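You operate a simulated robot arm through the tools that you are given. There is no shell and no other tool. Be economical: measure what you need, move in short steps, check, and stop when the job is done.

You are at the controls of a simulated two-armed robot. One attempt, no reset.

## Task
Take the bearing block that says "2" from the top of the check bench and leave it on the green tray. Put the bucket labelled "26" from the top of the check bench on the upper rack over the sample cabinet and the bucket that says "56" on the shelf under the check bench. Put the tote tag from the top of the steel table on the lower shelf of the tape bench. Take the bottle that says "wash" from the top of the outfeed belt and put it on top of the film reel there. Take the lid off the grey box that says "27" on the top of the check bench and lay it down there. Open the bottom steel drawer, take the salted flavour card from the top of the check bench and put it in the inside of the bottom steel drawer, then shut the drawer. Any order will do. Set down upright: bearing block, bucket, bottle, flavour card.

It is judged by the outcome, as a careful person would: the job done as asked, and still so three seconds after it is handed in. It fails if anything else is knocked over, pushed out of place, dropped, spilled or broken. Lids that push on must go on centred and level and be pressed home; caps that screw on are set level and turned clockwise until they are tight.

## Robot
Two 7-joint arms with two-finger parallel grippers on one trunk, on a base that drives. Base frame: it is fixed to the floor where the robot stands at the start and does not move with it; the origin is under the middle of the robot, x ahead of it, y to its left, z up. Units: m, rad, N and s.
The left shoulder is at the start at [0.062, 0.196, 1.179], the right one opposite. With the tool pointing down near the work surface each hand reaches from about 0.1 to 0.62 m from the robot's upright axis, wherever it stands, measured 20 degrees to its own side. Places, roughly: bearing block [0.5, 0.25, 1]; bottom steel drawer [1, 1.9, 0.4]; bucket [0.5, -0.25, 1]; film reel [0.5, 4.5, 0.75]; flavour card [0.75, 1.75, 1]; green tray [0.75, -0.25, 0.75]; grey box [0.5, 2, 1]; inside of the bottom steel drawer [0.9, 1.9, 0.3]; lower shelf of the tape bench [7.1, -1.2, 0.3]; shelf under the check bench [0.8, 0.4, 0.2]; teal bottle, white bottle [1, 4.5, 0.75]; tote tag [6.5, 2, 0.75]; upper rack over the sample cabinet (56x22 cm) [0.8, 2.6, 1.52]. Payload 1.57 kg a hand.
The tool frame of a hand sits at the grasp point between the pads (the TCP): z along the fingers, y along the line on which they close. The tips reach 0.03 m beyond it. The gripper opens to 0.11 m. The fingers are 0.024 m wide and 0.012 m thick; the gripper's body (0.048 by 0.112 m) begins 0.078 m behind the TCP.
Orientation is that of the tool frame in the base frame, as a unit quaternion [w, x, y, z]. With the fingers straight down and closing along the base's y, the tool's x points along the base's -x, its y along +y and its z along -z.

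## Interface
- The arms move only by the tool apply_moves. It takes "left_targets", "right_targets" or both (then of equal length, played together; a hand with none holds still); each is a list of rows, each a list of 7 numbers: the shift along the tool's x, y, z in m, then the turn, a rotation vector about the tool's x, y, z in rad, then the closure in counts, from 0 (fully open) to 255 (shut). In form: [[dx, dy, dz, rx, ry, rz, gripper], ...]. A call has 1 to 8 rows; each row shifts and turns the commanded pose from where the row before left it, along the tool's axes as they then stand. A row lasts 0.2 s, in which the tool goes at most 0.05 m and 0.15 rad; a call with a longer step from one row to the next is refused whole, and so is a gripper value outside its range. A pose out of reach is approached as far as the arm can. The call stops where the force on the tool passes 40 N (or 10 N more than at its start, if that is more) or the arm is blocked; 0.2 s more then pass. Each finger travels about 0.072 m/s and halts on what it meets, pressing with about 21 N; the grip force reading is that of the motor and also rises with nothing between the fingers. The clock runs only during rows and for 0.2 s after the last one: add rows that do not move to give the fingers time. The reply holds the time, the measured pose of the TCP, the force on the tool along the base axes, the opening and the grip force, in the units named above and with some noise, with the torque about the TCP (base axes, N m) and any sound that the robot's microphone picked up.
- Cameras (640 x 400 px; columns grow to the right, rows downward): "scene" is now at [0.1045, -0.0029, 1.751]; the picture's right is [-0.00, -1.00, -0.00], its down [-0.85, 0.00, -0.53] and it looks along [0.53, -0.00, -0.85] (base axes); focal length 266 px, centre (320, 200). "left" rides on the left gripper at [0.07, -0.016, -0.141] in its tool frame; the picture's right is [0.23, 0.97, 0.00], its down [-0.85, 0.20, -0.48] and it looks along [-0.47, 0.11, 0.88] (tool axes); focal length 222 px, centre (320, 200). "right" rides on the right gripper at [0.07, 0.016, -0.141] in its tool frame; the picture's right is [-0.23, 0.97, 0.00], its down [-0.86, -0.20, -0.48] and it looks along [-0.47, -0.11, 0.88] (tool axes); focal length 222 px, centre (320, 200). There is no depth. A picture from a camera that has moved, and an enlarged one, comes with that camera's place and axes in the base frame and with its lens.
- capture(camera): a new picture of that camera. The clock stands still meanwhile.
- slide_trunk(by): slides the trunk up (or, below 0, down) by that many m; the arms and the scene camera ride with it, the base frame stays. It gives what a move gives, with no picture.
- roll_base(legs): drives the robot by 1 to 6 legs, each [ahead, left, turn to the left] in m, m and rad, along the robot's own axes; the way and the turn of a leg run together, so that a leg with both is an arc; at most 1.5 m and 3.142 rad a leg. The arms and the cameras ride along, it lands a little off, and it stops where it bumps. It gives what a move gives.
- head_to(pan, tilt): turns the head with the scene camera to pan (to the left, within 1.501 rad either way) and tilt (down, from -0.506 to 1.204), counted from straight ahead of the robot. It gives what a move gives.
- close_up(camera, box): a new picture of the part [left, top, right, bottom] of that camera's present view, enlarged. The clock stands still meanwhile.
- sign_off(): hands the job in; it is judged then, once.

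Go step by step. Nothing tells you exact positions but the pictures and the camera data: compare them with the known pose of the tool, close in by small moves and look again before you grip or let go. The budget is 217 turns and 208 pictures, counting those below and the enlarged ones. Unless the task says otherwise, let go and move clear before handing in.

The tools are called after ">>>" as name(argument=value, ...) on one line, values as JSON. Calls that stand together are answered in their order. apply_moves: Moves the arms, as the interface text tells. Its arguments: {"type":"object","properties":{"left_targets":{"type":"array"},"right_targets":{"type":"array"}},"required":[]} The other tools are called the same way: slide_trunk (by) slides the trunk up or down; roll_base (legs) drives the base; head_to (pan, tilt) turns the head that bears the scene camera; capture (camera) takes a picture; close_up (camera, box) takes an enlarged picture of a part of a camera's view; sign_off () hands the job in.

At the start:

```text
time_s: 0.0
left_position: [0.5039, 0.0087, 1.0911]
left_tool_rot: [-0.001, 0.0, 1.0, 0.0]
left_ft_force: [0.1, 0.4, -0.2]
left_ft_torque: [0.01, 0.01, -0.03]
left_grip_width: 0.1102
left_grip_force: 0.1
right_position: [0.3571, -0.3361, 1.1008]
right_tool_rot: [-0.001, 0.0, 1.0, 0.0]
right_ft_force: [0.5, -0.7, 0.9]
right_ft_torque: [-0.01, -0.01, -0.02]
right_grip_width: 0.11
right_grip_force: 0.0
trunk travel left (down, up): [-0.775, 0.215]
robot x, y, heading: [-0.0021, 0.0007, -0.003]
head pan, tilt: [-0.003, 1.016]
```

scene: 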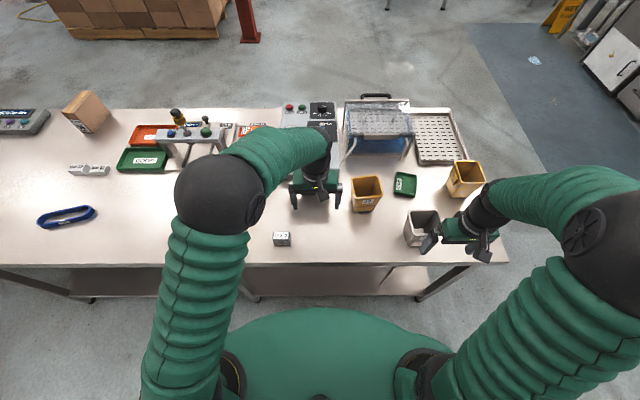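
right: 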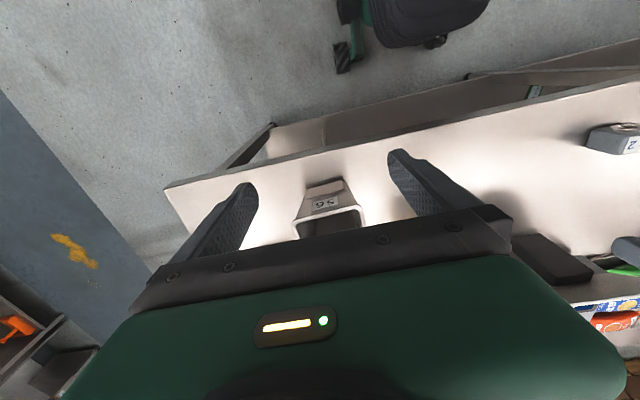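
left: 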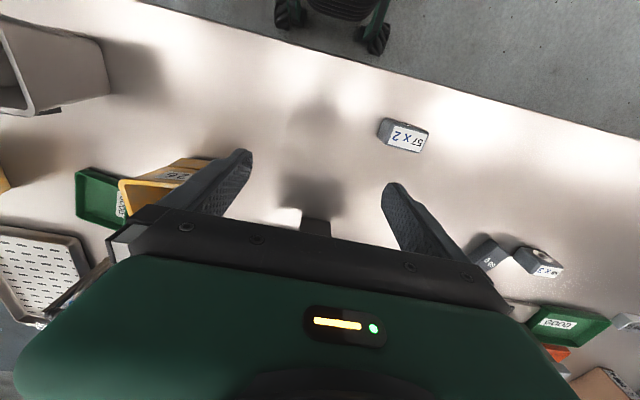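

I see the check bench with buckets (yellow and grey), small green trays and small grey blocks. I'll enlarge the parts of the view to read labels.

>>> close_up(camera="scene", box=[0, 80, 320, 280])

>>> close_up(camera="scene", box=[260, 80, 520, 270])

>>> close_up(camera="left", box=[360, 100, 640, 380])

```text
2.00 times, centred on (160, 180) of scene
camera zoom: at [0.1045, -0.0029, 1.751], right [0.0, -1.0, 0.0], down [-0.85, 0.0, -0.53], along [0.53, 0.0, -0.85], focal length 532 px, centre (640, 240)
```

zoom: 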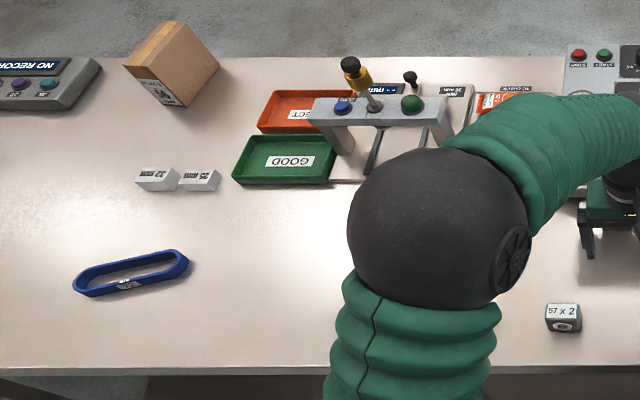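

```text
2.11 times, centred on (390, 175) of scene
camera zoom: at [0.1045, -0.0029, 1.751], right [0.0, -1.0, 0.0], down [-0.85, 0.0, -0.53], along [0.53, 0.0, -0.85], focal length 560 px, centre (173, 253)
```

zoom: 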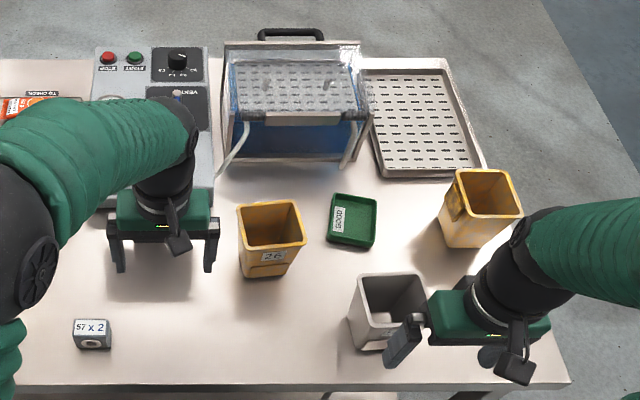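

```text
1.43 times, centred on (500, 240) of left
camera zoom: at [0.4337, -0.0073, 1.2313], right [-0.23, 0.97, 0.0], down [0.86, 0.2, 0.48], along [0.47, 0.11, -0.88], focal length 317 px, centre (63, 143)
```

zoom: 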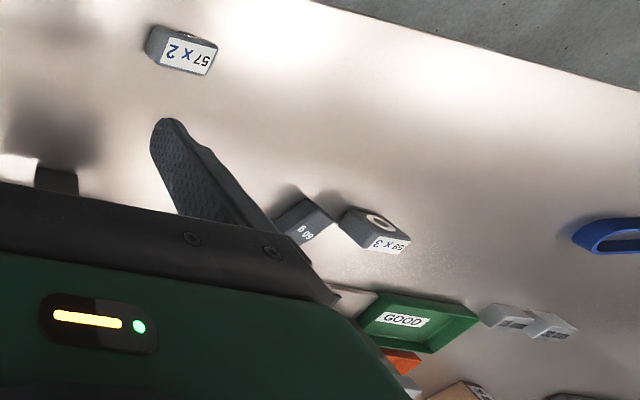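

The bearing block "57 x 2" triangulates to about (0.477, 0.129, 0.90). I move the left hand over it and look again, and raise the head view for an overview.

>>> apply_moves(left_targets=[[0.01, 0.04, 0, 0, 0, 0, 0], [0.01, 0.04, 0, 0, 0, 0, 0], [0.007, 0.04, 0, 0, 0, 0, 0], [0, 0, 0.04, 0, 0, 0, 0], [0, 0, 0, 0, 0, 0, 0]])

>>> capture(camera="left")

>>> capture(camera="scene")

```text
time_s: 1.2
left_position: [0.4748, 0.1282, 1.0516]
left_tool_rot: [0.0, 0.0, 1.0, 0.001]
left_ft_force: [0.6, -0.6, -0.3]
left_ft_torque: [0.05, -0.04, -0.01]
left_grip_width: 0.1101
left_grip_force: 0.0
right_position: [0.3577, -0.3379, 1.1016]
right_tool_rot: [0.0, -0.001, 1.0, 0.0]
right_ft_force: [-0.1, -0.2, 0.3]
right_ft_torque: [-0.04, -0.01, -0.02]
right_grip_width: 0.1099
right_grip_force: 0.1
trunk travel left (down, up): [-0.775, 0.215]
robot x, y, heading: [-0.001, -0.0003, -0.001]
head pan, tilt: [-0.003, 1.016]
```

```text
201 pictures are left
camera left: at [0.4051, 0.1127, 1.1925], right [-0.23, 0.97, 0.0], down [0.85, 0.2, 0.48], along [0.47, 0.11, -0.88], focal length 222 px, centre (320, 200)
```

left: 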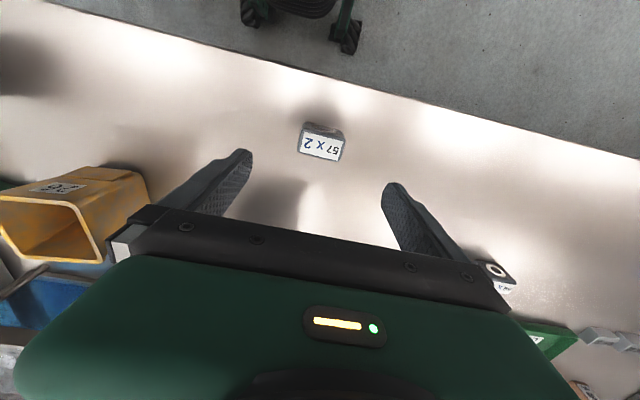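

```text
200 pictures are left
camera scene: at [0.105, -0.0038, 1.751], right [0.0, -1.0, 0.0], down [-0.85, 0.0, -0.53], along [0.53, 0.0, -0.85], focal length 266 px, centre (320, 200)
```

scene: 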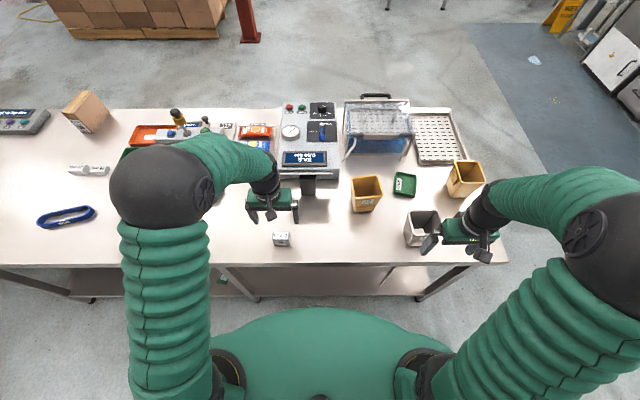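

>>> close_up(camera="left", box=[270, 100, 370, 180])

>>> close_up(camera="scene", box=[250, 130, 480, 260])

```text
5.00 times, centred on (320, 140) of left
camera zoom: at [0.4051, 0.1127, 1.1925], right [-0.23, 0.97, 0.0], down [0.85, 0.2, 0.48], along [0.47, 0.11, -0.88], focal length 1111 px, centre (320, 500)
```

zoom: 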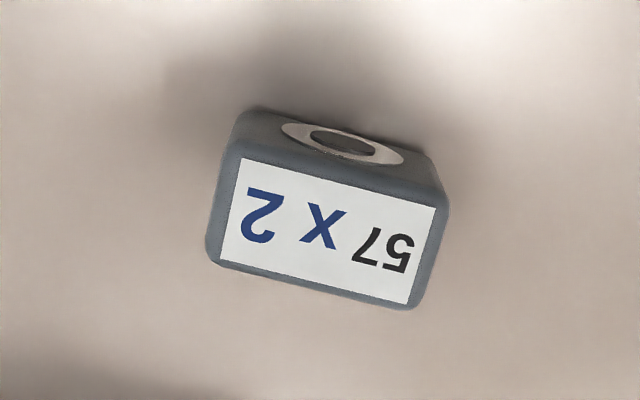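

```text
2.78 times, centred on (365, 195) of scene
camera zoom: at [0.105, -0.0038, 1.751], right [0.0, -1.0, 0.0], down [-0.85, 0.0, -0.53], along [0.53, 0.0, -0.85], focal length 740 px, centre (195, 214)
```

zoom: 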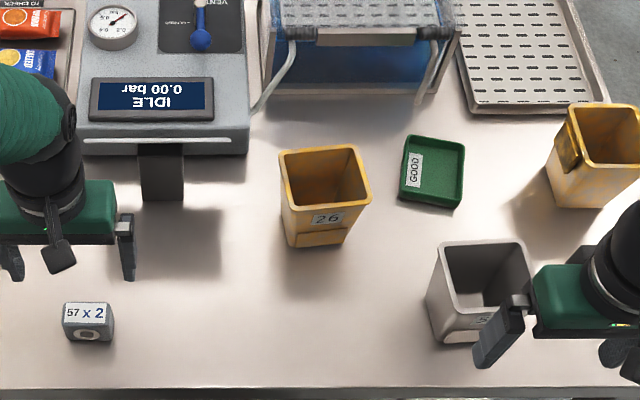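

The block is axis-aligned, about 0.057 wide along y, with its top near z 0.897. I lower the left hand over it and grip along y.

>>> apply_moves(left_targets=[[-0.008, 0.004, 0.03, 0, 0, 0, 0], [0, 0, 0.05, 0, 0, 0, 0], [0, 0, 0.04, 0, 0, 0, 0], [0, 0, 0.028, 0, 0, 0, 0], [0, 0, 0, 0, 0, 0, 255], [0, 0, 0, 0, 0, 0, 255], [0, 0, 0, 0, 0, 0, 255], [0, 0, 0, 0, 0, 0, 255]])

>>> capture(camera="left")

```text
time_s: 3.0
left_position: [0.4853, 0.1344, 0.9034]
left_tool_rot: [-0.001, 0.0, 1.0, 0.001]
left_ft_force: [0.1, 0.9, 0.1]
left_ft_torque: [0.01, -0.01, 0.02]
left_grip_width: 0.0599
left_grip_force: 21.5
right_position: [0.3573, -0.3357, 1.1008]
right_tool_rot: [0.0, 0.001, 1.0, 0.0]
right_ft_force: [-0.6, -0.7, 0.4]
right_ft_torque: [0.03, -0.01, 0.01]
right_grip_width: 0.1099
right_grip_force: 0.1
trunk travel left (down, up): [-0.775, 0.215]
robot x, y, heading: [0.0063, 0.0012, -0.007]
head pan, tilt: [-0.003, 1.016]
```

```text
197 pictures are left
camera left: at [0.4145, 0.118, 1.0449], right [-0.23, 0.97, 0.0], down [0.86, 0.2, 0.48], along [0.47, 0.11, -0.88], focal length 222 px, centre (320, 200)
```

left: 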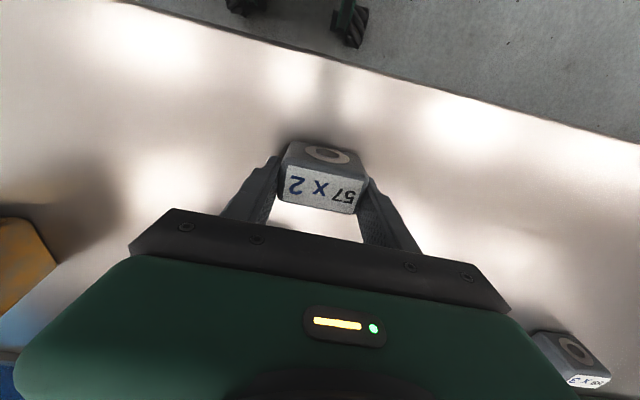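

The block is held (0.060 m). I lift it and look down at the clearance between base and bench.

>>> apply_moves(left_targets=[[0, 0, -0.04, 0, 0, 0, 255], [0, 0, -0.05, 0, 0, 0, 255], [0, 0, -0.05, 0, 0, 0, 255], [0, 0, -0.02, 0, 0, 0, 255]])

>>> head_to(pan=0, tilt=1.204)

>>> capture(camera="scene")

>>> capture(camera="right")

```text
time_s: 4.0
left_position: [0.483, 0.1347, 1.0659]
left_tool_rot: [-0.001, 0.0, 1.0, 0.001]
left_ft_force: [-0.2, -0.5, -2.3]
left_ft_torque: [-0.02, -0.03, -0.01]
left_grip_width: 0.0598
left_grip_force: 21.4
right_position: [0.3562, -0.3362, 1.1016]
right_tool_rot: [0.0, 0.0, 1.0, 0.001]
right_ft_force: [-1.2, -0.9, -0.2]
right_ft_torque: [-0.04, -0.04, -0.03]
right_grip_width: 0.11
right_grip_force: 0.1
trunk travel left (down, up): [-0.775, 0.215]
robot x, y, heading: [0.0038, -0.0015, -0.002]
head pan, tilt: [-0.003, 1.016]
```

```text
time_s: 4.7
left_position: [0.4828, 0.1356, 1.0661]
left_tool_rot: [0.001, -0.001, 1.0, 0.0]
left_ft_force: [-0.4, -0.4, -4.0]
left_ft_torque: [-0.01, -0.01, 0.03]
left_grip_width: 0.0598
left_grip_force: 20.8
right_position: [0.3575, -0.3357, 1.1008]
right_tool_rot: [0.0, 0.0, 1.0, 0.001]
right_ft_force: [-0.3, -0.2, -0.4]
right_ft_torque: [0.0, 0.02, 0.02]
right_grip_width: 0.1101
right_grip_force: 0.1
trunk travel left (down, up): [-0.775, 0.215]
robot x, y, heading: [0.002, -0.0012, -0.001]
head pan, tilt: [0.0, 1.201]
```

```text
196 pictures are left
camera scene: at [0.0923, -0.0014, 1.7395], right [0.0, -1.0, 0.0], down [-0.93, 0.0, -0.36], along [0.36, 0.0, -0.93], focal length 266 px, centre (320, 200)
```

scene: 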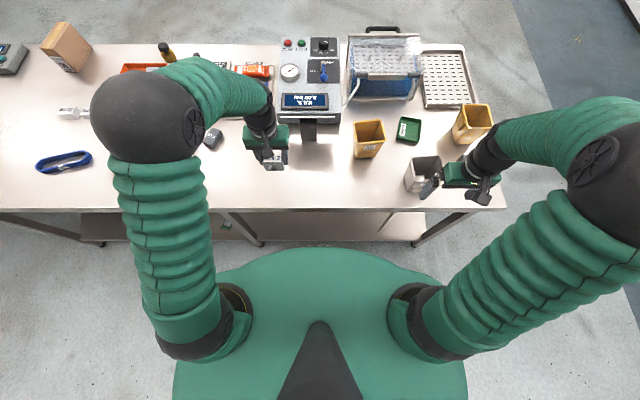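

```text
195 pictures are left
camera right: at [0.288, -0.3203, 1.2424], right [0.23, 0.97, 0.0], down [0.86, -0.2, 0.48], along [0.47, -0.11, -0.88], focal length 222 px, centre (320, 200)
```

right: 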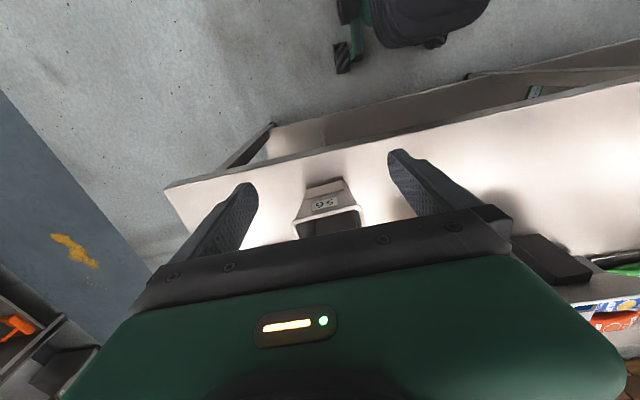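

The torso front is around x≈0.2, the bench edge ≈0.395, so I can move ahead about 0.12. I lift the hand, then drive right 0.55 and ahead 0.11.

>>> apply_moves(left_targets=[[0.03, 0, -0.04, 0, 0, 0, 255], [0.04, 0, -0.03, 0, 0, 0, 255], [0.04, 0, -0.03, 0, 0, 0, 255], [0, 0, 0, 0, 0, 0, 255]], right_targets=[[0, 0, -0.04, 0, 0, 0, 0], [0, 0, -0.04, 0, 0, 0, 0], [0, 0, -0.03, 0, 0, 0, 0], [0, 0, 0, 0, 0, 0, 0]])

>>> roll_base(legs=[[0, -0.55, 0], [0.11, 0, 0]])

>>> capture(camera="scene")

>>> capture(camera="left")

```text
time_s: 5.7
left_position: [0.3752, 0.132, 1.1652]
left_tool_rot: [-0.001, 0.0, 1.0, 0.0]
left_ft_force: [0.1, -0.2, -2.7]
left_ft_torque: [-0.01, 0.03, 0.03]
left_grip_width: 0.0601
left_grip_force: 21.2
right_position: [0.3575, -0.3356, 1.2107]
right_tool_rot: [-0.001, 0.0, 1.0, 0.001]
right_ft_force: [-1.0, -0.5, 0.8]
right_ft_torque: [0.02, -0.01, 0.0]
right_grip_width: 0.1101
right_grip_force: 0.0
trunk travel left (down, up): [-0.775, 0.215]
robot x, y, heading: [-0.0002, 0.0003, 0.005]
head pan, tilt: [0.0, 1.201]
```

```text
time_s: 9.7
left_position: [0.4793, -0.4194, 1.1648]
left_tool_rot: [0.003, -0.002, 1.0, -0.003]
left_ft_force: [-0.6, 0.1, -3.8]
left_ft_torque: [-0.05, -0.07, -0.06]
left_grip_width: 0.0597
left_grip_force: 20.5
right_position: [0.4638, -0.8883, 1.214]
right_tool_rot: [0.003, -0.002, 1.0, -0.001]
right_ft_force: [0.8, 0.6, -0.3]
right_ft_torque: [-0.05, -0.03, -0.01]
right_grip_width: 0.1096
right_grip_force: 0.0
trunk travel left (down, up): [-0.775, 0.215]
robot x, y, heading: [0.1109, -0.5589, 0.005]
head pan, tilt: [0.0, 1.201]
```

```text
194 pictures are left
camera scene: at [0.1932, -0.5526, 1.74], right [0.0, -1.0, 0.0], down [-0.93, 0.0, -0.37], along [0.37, 0.0, -0.93], focal length 266 px, centre (320, 200)
```

scene: 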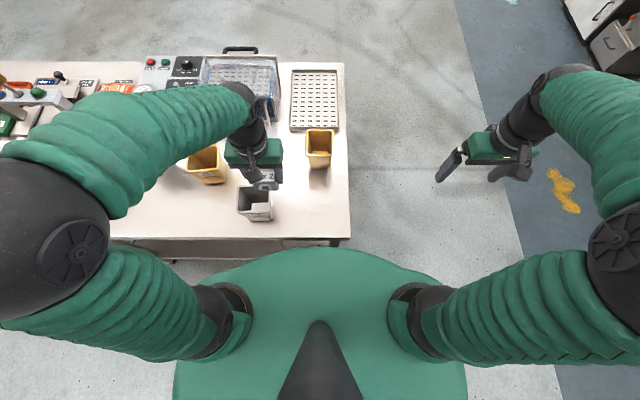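

```text
193 pictures are left
camera left: at [0.4088, -0.4352, 1.3061], right [-0.23, 0.97, 0.0], down [0.85, 0.2, 0.48], along [0.47, 0.11, -0.88], focal length 222 px, centre (320, 200)
```

left: 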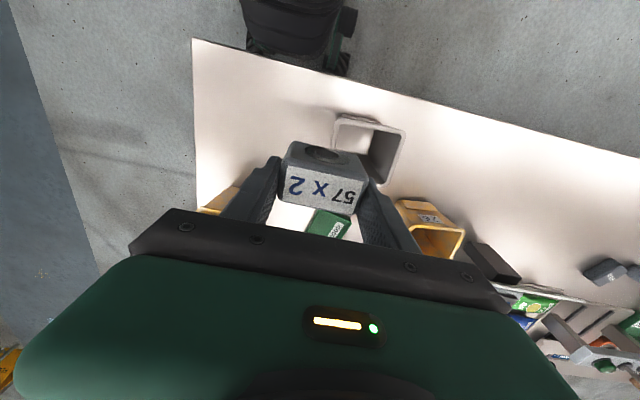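

Tray lies beyond the hand at about (0.72, -0.346). I creep 0.035 ahead and bring the hand above the tray at height.

>>> roll_base(legs=[[0.035, 0, 0]])

>>> apply_moves(left_targets=[[-0.04, 0.02, 0, 0, 0, 0, 255], [-0.04, 0.02, 0, 0, 0, 0, 255], [-0.04, 0.02, 0, 0, 0, 0, 255], [-0.04, 0.013, 0, 0, 0, 0, 255], [-0.03, 0, 0, 0, 0, 0, 255], [0, 0, 0.04, 0, 0, 0, 255], [0, 0, 0.04, 0, 0, 0, 255]])

>>> capture(camera="left")

>>> capture(camera="scene")

```text
time_s: 10.6
left_position: [0.513, -0.4216, 1.1662]
left_tool_rot: [0.004, -0.001, 1.0, 0.0]
left_ft_force: [-1.7, 0.7, -2.8]
left_ft_torque: [0.01, -0.04, 0.0]
left_grip_width: 0.0597
left_grip_force: 20.9
right_position: [0.4978, -0.8901, 1.214]
right_tool_rot: [0.004, -0.002, 1.0, 0.0]
right_ft_force: [-1.0, -0.5, 0.3]
right_ft_torque: [0.0, -0.02, 0.0]
right_grip_width: 0.11
right_grip_force: 0.1
trunk travel left (down, up): [-0.775, 0.215]
robot x, y, heading: [0.1478, -0.5589, 0.005]
head pan, tilt: [0.0, 1.201]
```

```text
time_s: 12.2
left_position: [0.7106, -0.3491, 1.0841]
left_tool_rot: [0.0, -0.002, 1.0, -0.001]
left_ft_force: [0.4, -0.8, -3.3]
left_ft_torque: [0.01, 0.01, -0.01]
left_grip_width: 0.0598
left_grip_force: 20.9
right_position: [0.5048, -0.89, 1.2097]
right_tool_rot: [-0.001, -0.001, 1.0, -0.001]
right_ft_force: [-0.3, -0.3, -0.4]
right_ft_torque: [0.0, 0.01, -0.01]
right_grip_width: 0.1099
right_grip_force: 0.1
trunk travel left (down, up): [-0.775, 0.215]
robot x, y, heading: [0.1439, -0.5572, 0.003]
head pan, tilt: [0.0, 1.201]
```

```text
192 pictures are left
camera left: at [0.6408, -0.3657, 1.2236], right [-0.23, 0.97, 0.0], down [0.85, 0.2, 0.48], along [0.47, 0.11, -0.88], focal length 222 px, centre (320, 200)
```

left: 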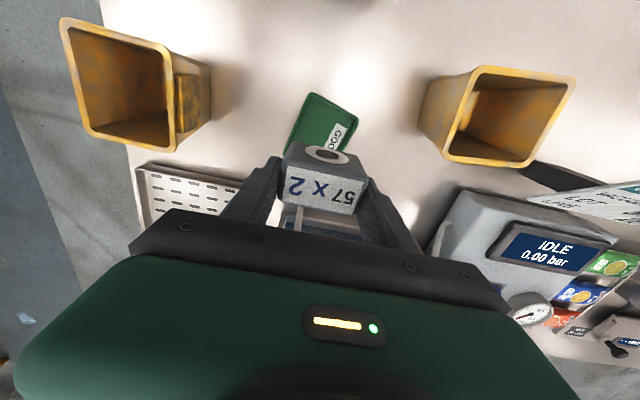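

```text
191 pictures are left
camera scene: at [0.241, -0.5574, 1.7394], right [0.0, -1.0, 0.0], down [-0.93, 0.0, -0.36], along [0.36, 0.0, -0.93], focal length 266 px, centre (320, 200)
```

scene: 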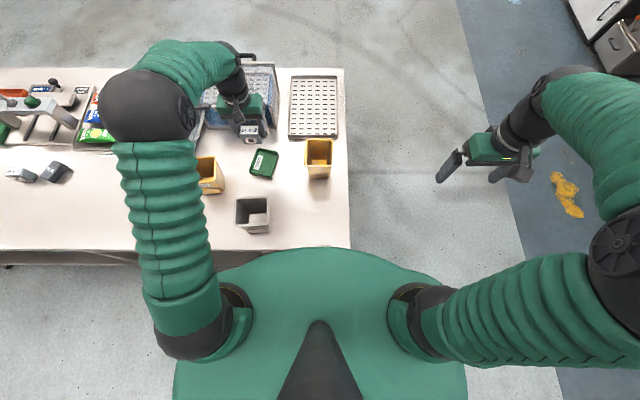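

>>> close_up(camera="left", box=[260, 70, 400, 170])

>>> close_up(camera="scene", box=[200, 90, 340, 240])

```text
4.00 times, centred on (330, 120) of left
camera zoom: at [0.6408, -0.3657, 1.2236], right [-0.23, 0.97, 0.0], down [0.85, 0.2, 0.48], along [0.47, 0.11, -0.88], focal length 888 px, centre (280, 520)
```

zoom: 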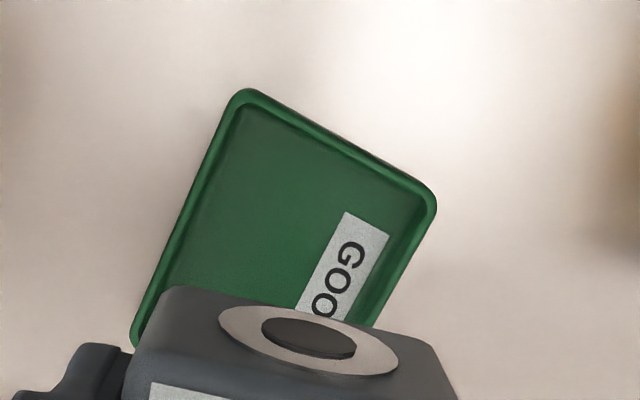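

```text
2.67 times, centred on (270, 165) of scene
camera zoom: at [0.241, -0.5574, 1.7394], right [0.0, -1.0, 0.0], down [-0.93, 0.0, -0.36], along [0.36, 0.0, -0.93], focal length 709 px, centre (453, 293)
```

zoom: 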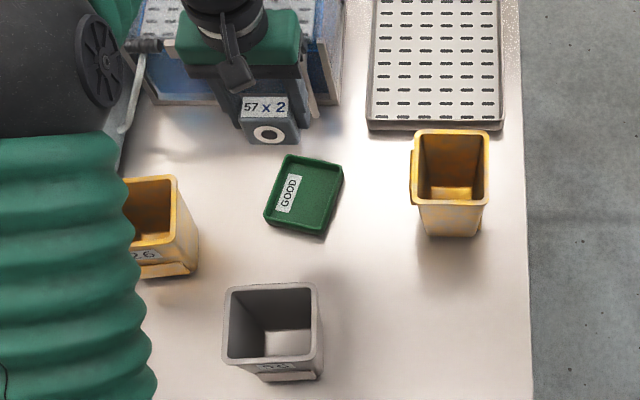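

Tray centre ≈(0.718, -0.347), yawed about -14°, long side roughly along x. I turn the hand so the block's long side lies along the tray's long side, then look.

>>> apply_moves(left_targets=[[-0.007, 0.002, 0, 0, 0, -0.15, 255], [0, 0, 0, 0, 0, -0.15, 255], [0, 0, 0, 0, 0, -0.15, 255], [0, 0, 0, 0, 0, -0.15, 255], [0, 0, 0, 0, 0, -0.15, 255], [0, 0, 0, 0, 0, -0.15, 255], [0, 0, 0, 0, 0, -0.15, 255], [0, 0, 0, 0, 0, -0.15, 255]])

>>> apply_moves(left_targets=[[0, 0, 0.02, 0, 0, -0.126, 255], [0, 0, 0.03, 0, 0, 0, 255], [0, 0, 0, 0, 0, 0, 255]])

>>> capture(camera="left")

>>> close_up(camera="scene", box=[200, 90, 340, 240])

```text
time_s: 14.0
left_position: [0.7172, -0.3492, 1.0843]
left_tool_rot: [0.0, -0.567, 0.824, 0.0]
left_ft_force: [0.6, -0.1, -3.5]
left_ft_torque: [0.03, -0.02, -0.01]
left_grip_width: 0.0597
left_grip_force: 21.1
right_position: [0.5047, -0.8919, 1.2111]
right_tool_rot: [0.001, -0.001, 1.0, 0.001]
right_ft_force: [0.0, 1.2, 0.5]
right_ft_torque: [0.0, 0.0, -0.01]
right_grip_width: 0.1102
right_grip_force: 0.0
trunk travel left (down, up): [-0.775, 0.215]
robot x, y, heading: [0.1431, -0.5603, 0.001]
head pan, tilt: [0.0, 1.201]
```

```text
time_s: 14.8
left_position: [0.715, -0.3498, 1.0344]
left_tool_rot: [0.0, -0.617, 0.787, -0.001]
left_ft_force: [0.1, 0.4, -3.2]
left_ft_torque: [0.01, -0.04, 0.03]
left_grip_width: 0.0599
left_grip_force: 20.8
right_position: [0.5024, -0.8919, 1.2116]
right_tool_rot: [0.0, -0.001, 1.0, 0.0]
right_ft_force: [0.2, 0.4, -0.1]
right_ft_torque: [0.02, -0.02, 0.03]
right_grip_width: 0.1098
right_grip_force: 0.0
trunk travel left (down, up): [-0.775, 0.215]
robot x, y, heading: [0.1475, -0.5591, 0.005]
head pan, tilt: [0.0, 1.201]
```

```text
188 pictures are left
camera left: at [0.7145, -0.4199, 1.1763], right [-1.0, 0.01, 0.0], down [0.01, 0.88, 0.48], along [0.01, 0.48, -0.88], focal length 222 px, centre (320, 200)
```

left: 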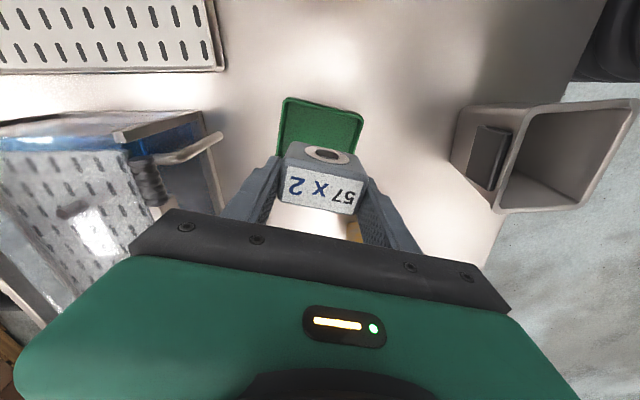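

```text
2.67 times, centred on (270, 165) of scene
camera zoom: at [0.2389, -0.5579, 1.7395], right [0.0, -1.0, 0.0], down [-0.93, 0.0, -0.36], along [0.36, 0.0, -0.93], focal length 709 px, centre (453, 293)
```

zoom: 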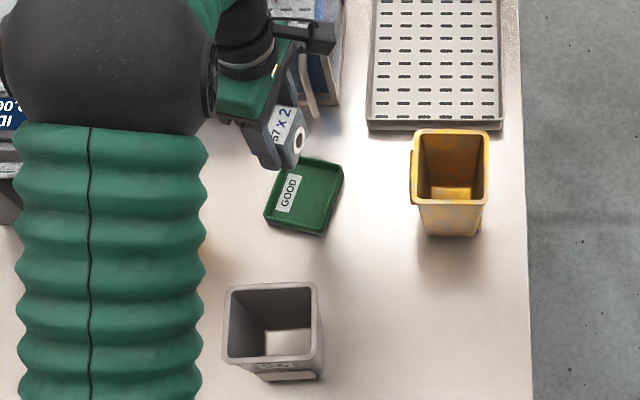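

Block and tray are parallel. I lower to just above the tray floor.

>>> apply_moves(left_targets=[[-0.003, -0.0035, 0.03, 0, 0, 0, 255], [0, 0, 0.04, 0, 0, 0, 255], [0, 0, 0.04, 0, 0, 0, 255], [0, 0, 0.012, 0, 0, 0, 255], [0, 0, 0, 0, 0, 0, 255]])

>>> close_up(camera="left", box=[240, 80, 400, 230])

>>> close_up(camera="scene", box=[220, 110, 320, 190])

```text
time_s: 16.0
left_position: [0.72, -0.3479, 0.9138]
left_tool_rot: [0.0, -0.617, 0.787, 0.0]
left_ft_force: [-1.0, 0.5, -3.4]
left_ft_torque: [0.01, 0.02, 0.0]
left_grip_width: 0.0601
left_grip_force: 20.9
right_position: [0.5029, -0.8912, 1.2122]
right_tool_rot: [0.0, -0.002, 1.0, 0.001]
right_ft_force: [-0.8, 0.0, -0.1]
right_ft_torque: [0.0, -0.02, -0.01]
right_grip_width: 0.11
right_grip_force: 0.0
trunk travel left (down, up): [-0.775, 0.215]
robot x, y, heading: [0.1452, -0.5559, -0.0]
head pan, tilt: [0.0, 1.201]
```

```text
2.67 times, centred on (320, 155) of left
camera zoom: at [0.7181, -0.4184, 1.0553], right [-1.0, 0.01, 0.0], down [0.01, 0.88, 0.48], along [0.01, 0.48, -0.88], focal length 592 px, centre (320, 320)
```

zoom: 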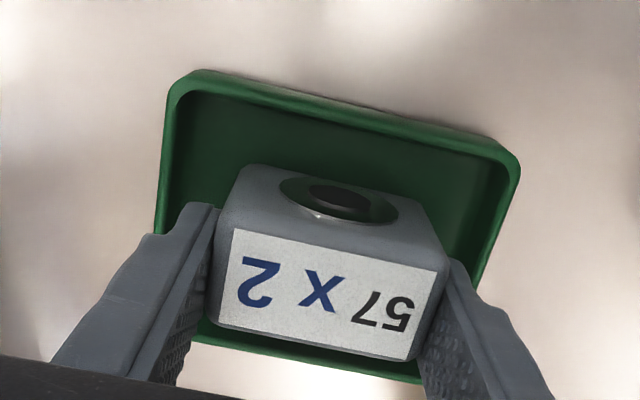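

```text
5.00 times, centred on (270, 150) of scene
camera zoom: at [0.2393, -0.5581, 1.7394], right [0.0, -1.0, 0.0], down [-0.93, 0.0, -0.36], along [0.36, 0.0, -0.93], focal length 1330 px, centre (570, 450)
```

zoom: 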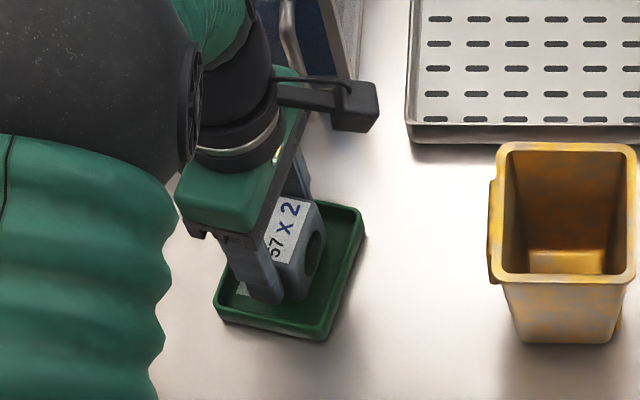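

Block should move about 6 mm toward -y to be centred. I do so and ease down to contact.

>>> apply_moves(left_targets=[[0.006, 0, 0, 0, 0, 0, 255], [0, 0, 0.004, 0, 0, 0, 255], [0, 0, 0.003, 0, 0, 0, 255], [0, 0, 0, 0, 0, 0, 255]])

```text
time_s: 17.0
left_position: [0.7188, -0.3519, 0.9076]
left_tool_rot: [0.001, -0.617, 0.787, -0.001]
left_ft_force: [-0.7, 1.1, 11.1]
left_ft_torque: [0.0, 0.35, 0.01]
left_grip_width: 0.0598
left_grip_force: 20.8
right_position: [0.5019, -0.8927, 1.2123]
right_tool_rot: [0.001, 0.0, 1.0, 0.001]
right_ft_force: [0.2, -1.0, -0.1]
right_ft_torque: [0.01, -0.02, 0.0]
right_grip_width: 0.1101
right_grip_force: 0.1
trunk travel left (down, up): [-0.775, 0.215]
robot x, y, heading: [0.1474, -0.5605, 0.008]
head pan, tilt: [0.0, 1.201]
```

>>> close_up(camera="left", box=[240, 80, 400, 230])

>>> close_up(camera="scene", box=[230, 130, 310, 185])

```text
2.67 times, centred on (320, 155) of left
camera zoom: at [0.7168, -0.4238, 1.0493], right [-1.0, 0.01, 0.0], down [0.01, 0.88, 0.48], along [0.01, 0.48, -0.88], focal length 592 px, centre (320, 320)
```

zoom: 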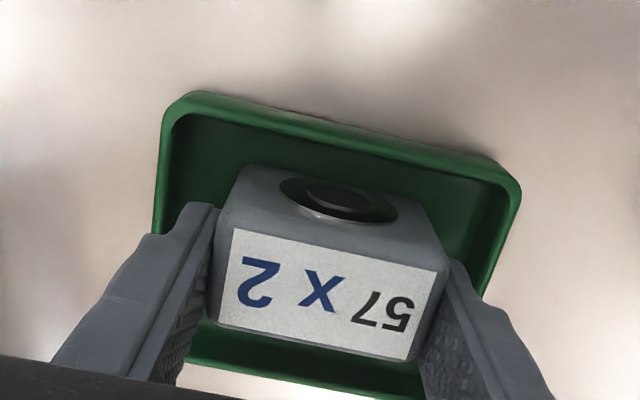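

```text
7.27 times, centred on (270, 158) of scene
camera zoom: at [0.2366, -0.5593, 1.7399], right [0.0, -1.0, 0.0], down [-0.93, 0.0, -0.36], along [0.36, 0.0, -0.93], focal length 1935 px, centre (684, 509)
```

zoom: 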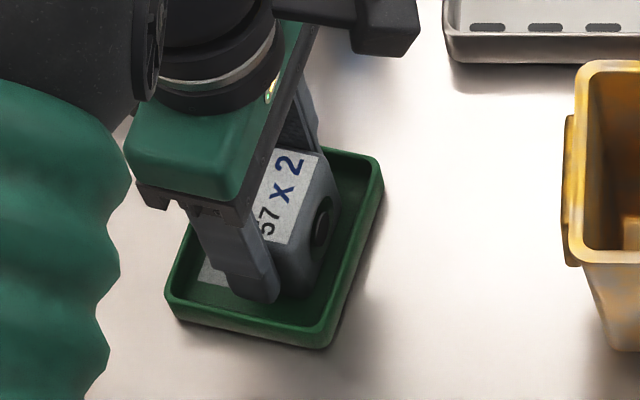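

The block is in the tray. I open only slightly, lift straight, then check.

>>> apply_moves(left_targets=[[0, 0, -0.001, 0, 0, 0, 106], [0, 0, 0, 0, 0, 0, 102], [0, 0, -0.01, 0, 0, 0, 102], [0, 0, -0.02, 0, 0, 0, 102], [0, 0, -0.04, 0, 0, 0, 60], [0, 0, -0.05, 0, 0, 0, 0], [0, 0, -0.05, 0, 0, 0, 0]])

>>> capture(camera="left")

>>> close_up(camera="scene", box=[200, 90, 340, 240])

```text
time_s: 18.6
left_position: [0.7181, -0.3535, 1.0761]
left_tool_rot: [0.001, -0.616, 0.788, 0.0]
left_ft_force: [-0.3, -0.7, -0.5]
left_ft_torque: [0.0, -0.02, 0.01]
left_grip_width: 0.11
left_grip_force: 0.1
right_position: [0.5021, -0.8929, 1.2111]
right_tool_rot: [0.001, -0.001, 1.0, 0.001]
right_ft_force: [0.4, -0.1, 0.2]
right_ft_torque: [-0.02, 0.02, 0.02]
right_grip_width: 0.1099
right_grip_force: 0.1
trunk travel left (down, up): [-0.775, 0.215]
robot x, y, heading: [0.1462, -0.5547, 0.002]
head pan, tilt: [0.0, 1.201]
```

```text
182 pictures are left
camera left: at [0.7164, -0.4248, 1.2174], right [-1.0, 0.01, 0.0], down [0.01, 0.88, 0.48], along [0.01, 0.48, -0.88], focal length 222 px, centre (320, 200)
```

left: 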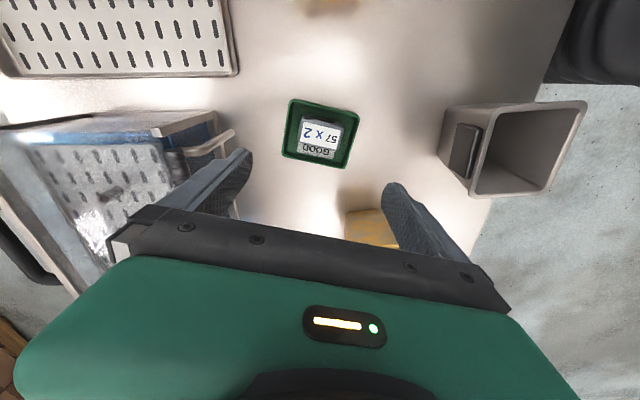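

```text
2.67 times, centred on (270, 165) of scene
camera zoom: at [0.2369, -0.5589, 1.7395], right [0.0, -1.0, 0.0], down [-0.93, 0.0, -0.36], along [0.36, 0.0, -0.93], focal length 709 px, centre (453, 293)
```

zoom: 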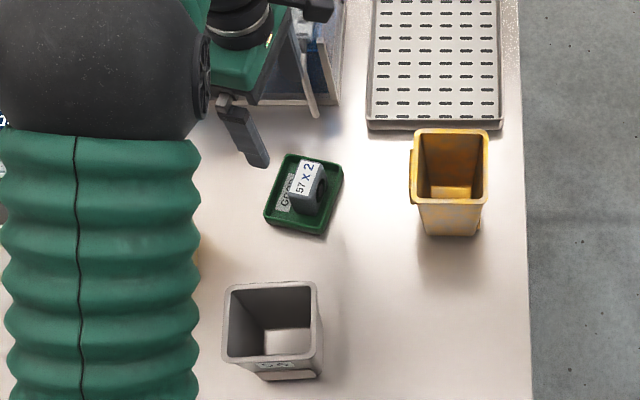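

The block stands in the tray. Next is the bucket "56": I raise the left hand, turn it back, reverse the base, then look at the buckets and the under-shelf.

>>> apply_moves(left_targets=[[0, 0, -0.03, 0, 0, 0.15, 0], [0, 0, -0.03, 0, 0, 0.15, 0], [0, 0, -0.03, 0, 0, 0.15, 0], [0, 0, -0.03, 0, 0, 0.15, 0], [0, 0, 0, 0, 0, 0.15, 0], [0, 0, 0, 0, 0, 0.15, 0], [0, 0, 0, 0, 0, 0.15, 0], [0, 0, 0, 0, 0, 0.15, 0]])

>>> roll_base(legs=[[-0.35, 0, 0], [0, 0.42, 0]])

>>> head_to(pan=-0.1, tilt=0.9)

>>> capture(camera="scene")

>>> capture(camera="right")

```text
time_s: 20.4
left_position: [0.7195, -0.3525, 1.1979]
left_tool_rot: [0.0, -0.062, 0.998, 0.0]
left_ft_force: [-0.2, 0.2, 0.1]
left_ft_torque: [-0.01, 0.01, 0.05]
left_grip_width: 0.1099
left_grip_force: 0.1
right_position: [0.504, -0.8918, 1.21]
right_tool_rot: [0.0, -0.002, 1.0, 0.001]
right_ft_force: [-0.1, 0.9, 0.5]
right_ft_torque: [0.01, 0.01, 0.0]
right_grip_width: 0.11
right_grip_force: 0.1
trunk travel left (down, up): [-0.775, 0.215]
robot x, y, heading: [0.1487, -0.5575, 0.005]
head pan, tilt: [0.0, 1.201]
```

```text
time_s: 24.8
left_position: [0.3702, 0.069, 1.1976]
left_tool_rot: [0.0, -0.068, 0.998, 0.001]
left_ft_force: [-0.4, 0.5, -0.3]
left_ft_torque: [0.01, 0.03, -0.02]
left_grip_width: 0.1103
left_grip_force: 0.1
right_position: [0.157, -0.4724, 1.2103]
right_tool_rot: [0.0, -0.006, 1.0, 0.002]
right_ft_force: [0.3, -0.3, -0.4]
right_ft_torque: [-0.05, 0.03, 0.0]
right_grip_width: 0.11
right_grip_force: 0.2
trunk travel left (down, up): [-0.775, 0.215]
robot x, y, heading: [-0.2043, -0.138, 0.01]
head pan, tilt: [0.0, 1.201]
```

```text
time_s: 25.6
left_position: [0.369, 0.0695, 1.1974]
left_tool_rot: [0.001, -0.068, 0.998, 0.0]
left_ft_force: [0.2, 0.1, -0.6]
left_ft_torque: [-0.01, 0.01, 0.02]
left_grip_width: 0.1101
left_grip_force: 0.1
right_position: [0.1562, -0.4711, 1.2106]
right_tool_rot: [0.001, -0.005, 1.0, 0.0]
right_ft_force: [-0.4, -0.2, 0.4]
right_ft_torque: [0.0, -0.02, 0.01]
right_grip_width: 0.1101
right_grip_force: 0.1
trunk travel left (down, up): [-0.775, 0.215]
robot x, y, heading: [-0.2048, -0.1387, 0.011]
head pan, tilt: [-0.099, 0.901]
```

```text
180 pictures are left
camera scene: at [-0.0907, -0.1466, 1.7592], right [-0.09, -1.0, 0.0], down [-0.78, 0.07, -0.62], along [0.62, -0.05, -0.79], focal length 266 px, centre (320, 200)
```

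scene: 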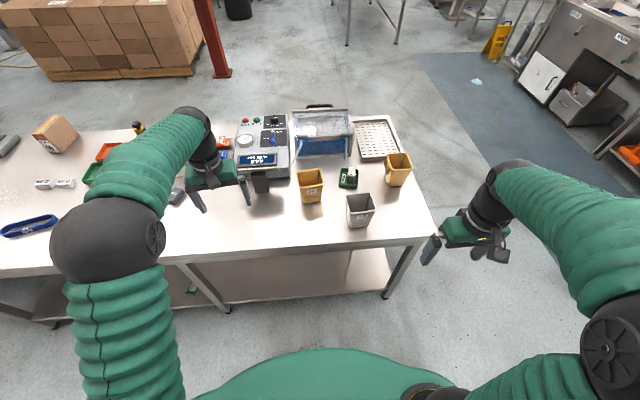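

```text
179 pictures are left
camera right: at [0.0865, -0.4552, 1.352], right [0.22, 0.98, 0.0], down [0.86, -0.19, 0.48], along [0.47, -0.1, -0.88], focal length 222 px, centre (320, 200)
```

right: 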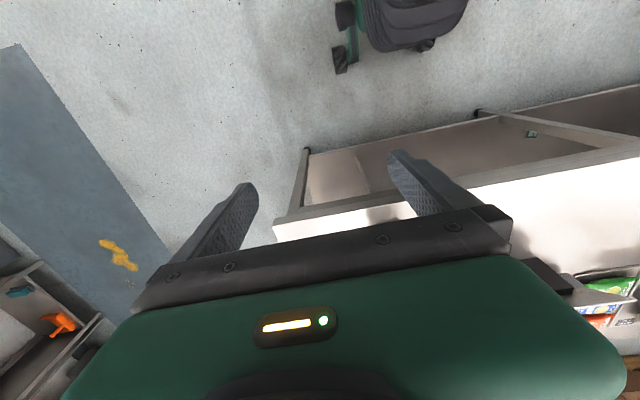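

>>> close_up(camera="scene", box=[280, 140, 430, 240])

>>> close_up(camera="scene", box=[0, 220, 440, 340])

```text
4.00 times, centred on (355, 190) of scene
camera zoom: at [-0.0907, -0.1466, 1.7592], right [-0.09, -1.0, 0.0], down [-0.78, 0.07, -0.62], along [0.62, -0.05, -0.79], focal length 1064 px, centre (180, 240)
```

zoom: 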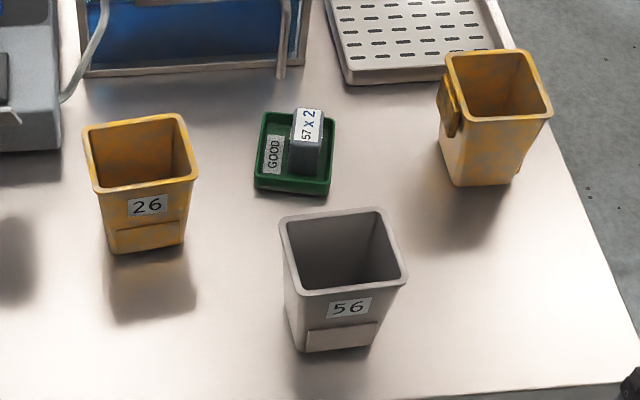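

```text
1.45 times, centred on (220, 280) of scene
camera zoom: at [-0.0907, -0.1466, 1.7592], right [-0.09, -1.0, 0.0], down [-0.78, 0.07, -0.62], along [0.62, -0.05, -0.79], focal length 387 px, centre (466, 84)
```

zoom: 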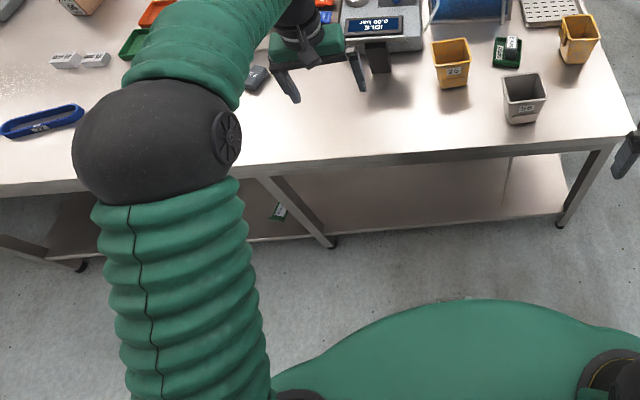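

Bucket "56" rim centre ≈(0.4995, -0.347, 0.966), about 0.105 tall, tapering to ~0.07 at its base; flat sides face ±y. I'll grip it from the front with the right hand pitched 30° below horizontal, so that I can set it under the bench later. First turn the hand.

>>> apply_moves(right_targets=[[0, 0.02, 0.02, 0, -0.15, 0, 0], [0, 0.02, 0, 0, -0.15, 0, 0], [0, 0.02, 0, 0, -0.15, 0, 0], [0, 0.02, 0, 0, -0.15, 0, 0], [0, 0.02, 0, 0, -0.15, 0, 0], [0, 0.02, 0, 0, -0.15, 0, 0], [0, 0, 0, 0, -0.147, 0, 0], [0, 0, 0, 0, 0, 0, 0]])

>>> roll_base(legs=[[0.12, 0, -0.01]])

>>> capture(camera="right")

>>> capture(camera="scene")

```text
time_s: 27.4
left_position: [0.3681, 0.0727, 1.1968]
left_tool_rot: [0.0, -0.068, 0.998, 0.0]
left_ft_force: [-0.6, 0.8, -0.5]
left_ft_torque: [-0.01, -0.01, -0.01]
left_grip_width: 0.11
left_grip_force: 0.0
right_position: [0.2624, -0.376, 1.2615]
right_tool_rot: [0.454, -0.013, 0.891, 0.022]
right_ft_force: [0.0, 0.1, 0.3]
right_ft_torque: [0.02, -0.02, 0.01]
right_grip_width: 0.11
right_grip_force: 0.1
right hand out of reach, approached as far as the arm can: row 3, 4, 5, 6, 7
trunk travel left (down, up): [-0.775, 0.215]
robot x, y, heading: [-0.2022, -0.1384, 0.015]
head pan, tilt: [-0.099, 0.901]
```

```text
time_s: 28.7
left_position: [0.4852, 0.0659, 1.1993]
left_tool_rot: [0.003, -0.063, 0.998, 0.0]
left_ft_force: [0.6, -0.4, -0.1]
left_ft_torque: [-0.05, -0.03, 0.02]
left_grip_width: 0.1101
left_grip_force: 0.2
right_position: [0.3722, -0.3805, 1.2654]
right_tool_rot: [0.456, -0.009, 0.89, 0.02]
right_ft_force: [-1.8, 0.1, 0.3]
right_ft_torque: [0.0, -0.01, 0.0]
right_grip_width: 0.11
right_grip_force: 0.1
trunk travel left (down, up): [-0.775, 0.215]
robot x, y, heading: [-0.0846, -0.1371, 0.004]
head pan, tilt: [-0.099, 0.901]
```

```text
176 pictures are left
camera right: at [0.2181, -0.3709, 1.2902], right [0.1, 0.97, 0.21], down [0.12, -0.22, 0.97], along [0.99, -0.07, -0.14], focal length 222 px, centre (320, 200)
```

right: 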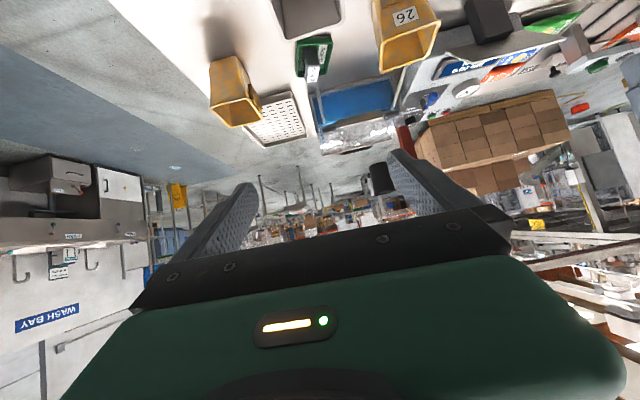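

```text
175 pictures are left
camera scene: at [0.0191, -0.1464, 1.7598], right [-0.1, -1.0, 0.0], down [-0.78, 0.08, -0.62], along [0.62, -0.06, -0.78], focal length 266 px, centre (320, 200)
```

scene: 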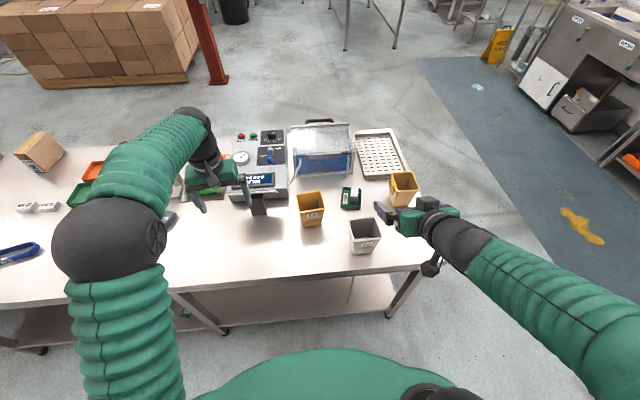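

The arm could not fully reach that pose so close in. I move the hand out and down in front of the bucket and re-measure.

>>> apply_moves(right_targets=[[0.035, 0.01, 0.02, 0, 0, 0, 0], [0.035, 0.01, 0.02, 0, 0, 0, 0], [0.035, 0.01, 0.02, 0, 0, 0, 0], [0.035, 0, 0.02, 0, 0, 0, 0], [0, 0, 0, 0, 0, 0, 0]])

```text
time_s: 29.9
left_position: [0.4868, 0.0664, 1.1986]
left_tool_rot: [0.002, -0.063, 0.998, -0.001]
left_ft_force: [-0.3, -0.3, 0.4]
left_ft_torque: [0.03, -0.02, -0.05]
left_grip_width: 0.11
left_grip_force: 0.0
right_position: [0.4161, -0.3552, 1.1196]
right_tool_rot: [0.456, -0.009, 0.89, 0.02]
right_ft_force: [-0.8, 0.2, 0.3]
right_ft_torque: [0.0, -0.02, 0.03]
right_grip_width: 0.11
right_grip_force: 0.1
right hand out of reach, approached as far as the arm can: row 1, 2, 3, 4
trunk travel left (down, up): [-0.775, 0.215]
robot x, y, heading: [-0.0847, -0.1325, 0.004]
head pan, tilt: [-0.099, 0.901]
```

Current pitch is 36° down, good. I retreat 5 cm and lower the trunk by 0.2 to bring the hand to the bucket's mid height.

>>> apply_moves(right_targets=[[0.015, 0, -0.02, 0, 0, 0, 0], [0.015, 0, -0.02, 0, 0, 0, 0], [0, 0, 0, 0, 0, 0, 0]])

>>> slide_trunk(by=-0.19)

>>> capture(camera="right")

>>> capture(camera="scene")

```text
time_s: 30.7
left_position: [0.4881, 0.0662, 1.1984]
left_tool_rot: [0.001, -0.063, 0.998, 0.0]
left_ft_force: [-0.3, -0.3, 0.3]
left_ft_torque: [0.0, 0.0, 0.02]
left_grip_width: 0.11
left_grip_force: 0.1
right_position: [0.4156, -0.363, 1.1171]
right_tool_rot: [0.455, -0.008, 0.89, 0.019]
right_ft_force: [-0.4, -0.1, 0.5]
right_ft_torque: [0.0, 0.02, 0.01]
right_grip_width: 0.1099
right_grip_force: 0.0
right hand out of reach, approached as far as the arm can: row 1, 2
trunk travel left (down, up): [-0.775, 0.215]
robot x, y, heading: [-0.0844, -0.1397, 0.002]
head pan, tilt: [-0.099, 0.901]
```

```text
time_s: 32.7
left_position: [0.4885, 0.0661, 1.0077]
left_tool_rot: [0.001, -0.062, 0.998, 0.001]
left_ft_force: [-0.1, -0.4, 1.0]
left_ft_torque: [-0.02, 0.0, -0.02]
left_grip_width: 0.1102
left_grip_force: 0.1
right_position: [0.4154, -0.3632, 0.9252]
right_tool_rot: [0.455, -0.008, 0.89, 0.019]
right_ft_force: [0.0, -0.6, 0.3]
right_ft_torque: [0.0, -0.01, 0.0]
right_grip_width: 0.1099
right_grip_force: 0.0
trunk travel left (down, up): [-0.585, 0.405]
robot x, y, heading: [-0.0846, -0.1406, 0.004]
head pan, tilt: [-0.099, 0.901]
```

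```text
174 pictures are left
camera right: at [0.2608, -0.3526, 0.9518], right [0.1, 0.97, 0.21], down [0.12, -0.22, 0.97], along [0.99, -0.07, -0.14], focal length 222 px, centre (320, 200)
```

right: 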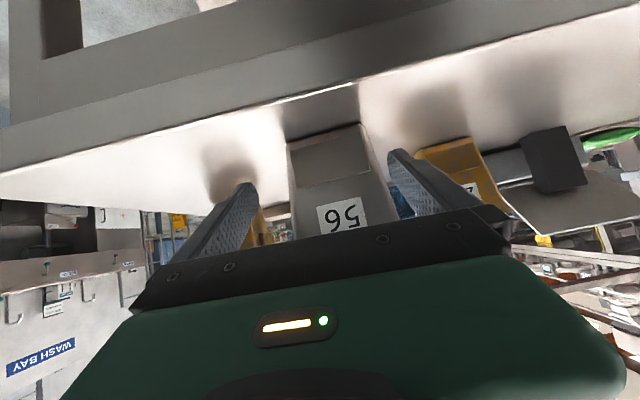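

```text
173 pictures are left
camera scene: at [0.0272, -0.1455, 1.5693], right [-0.1, -1.0, 0.0], down [-0.78, 0.08, -0.62], along [0.62, -0.06, -0.79], focal length 266 px, centre (320, 200)
```

scene: 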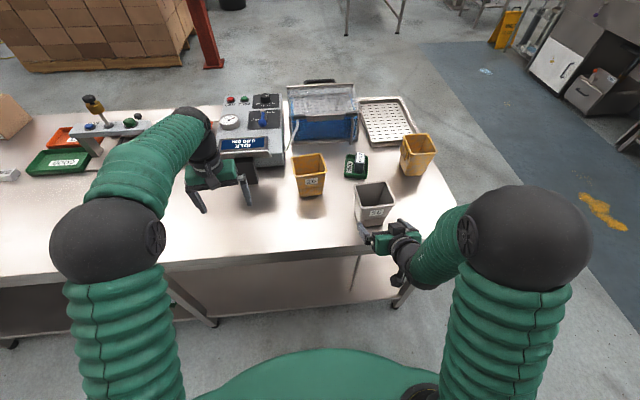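

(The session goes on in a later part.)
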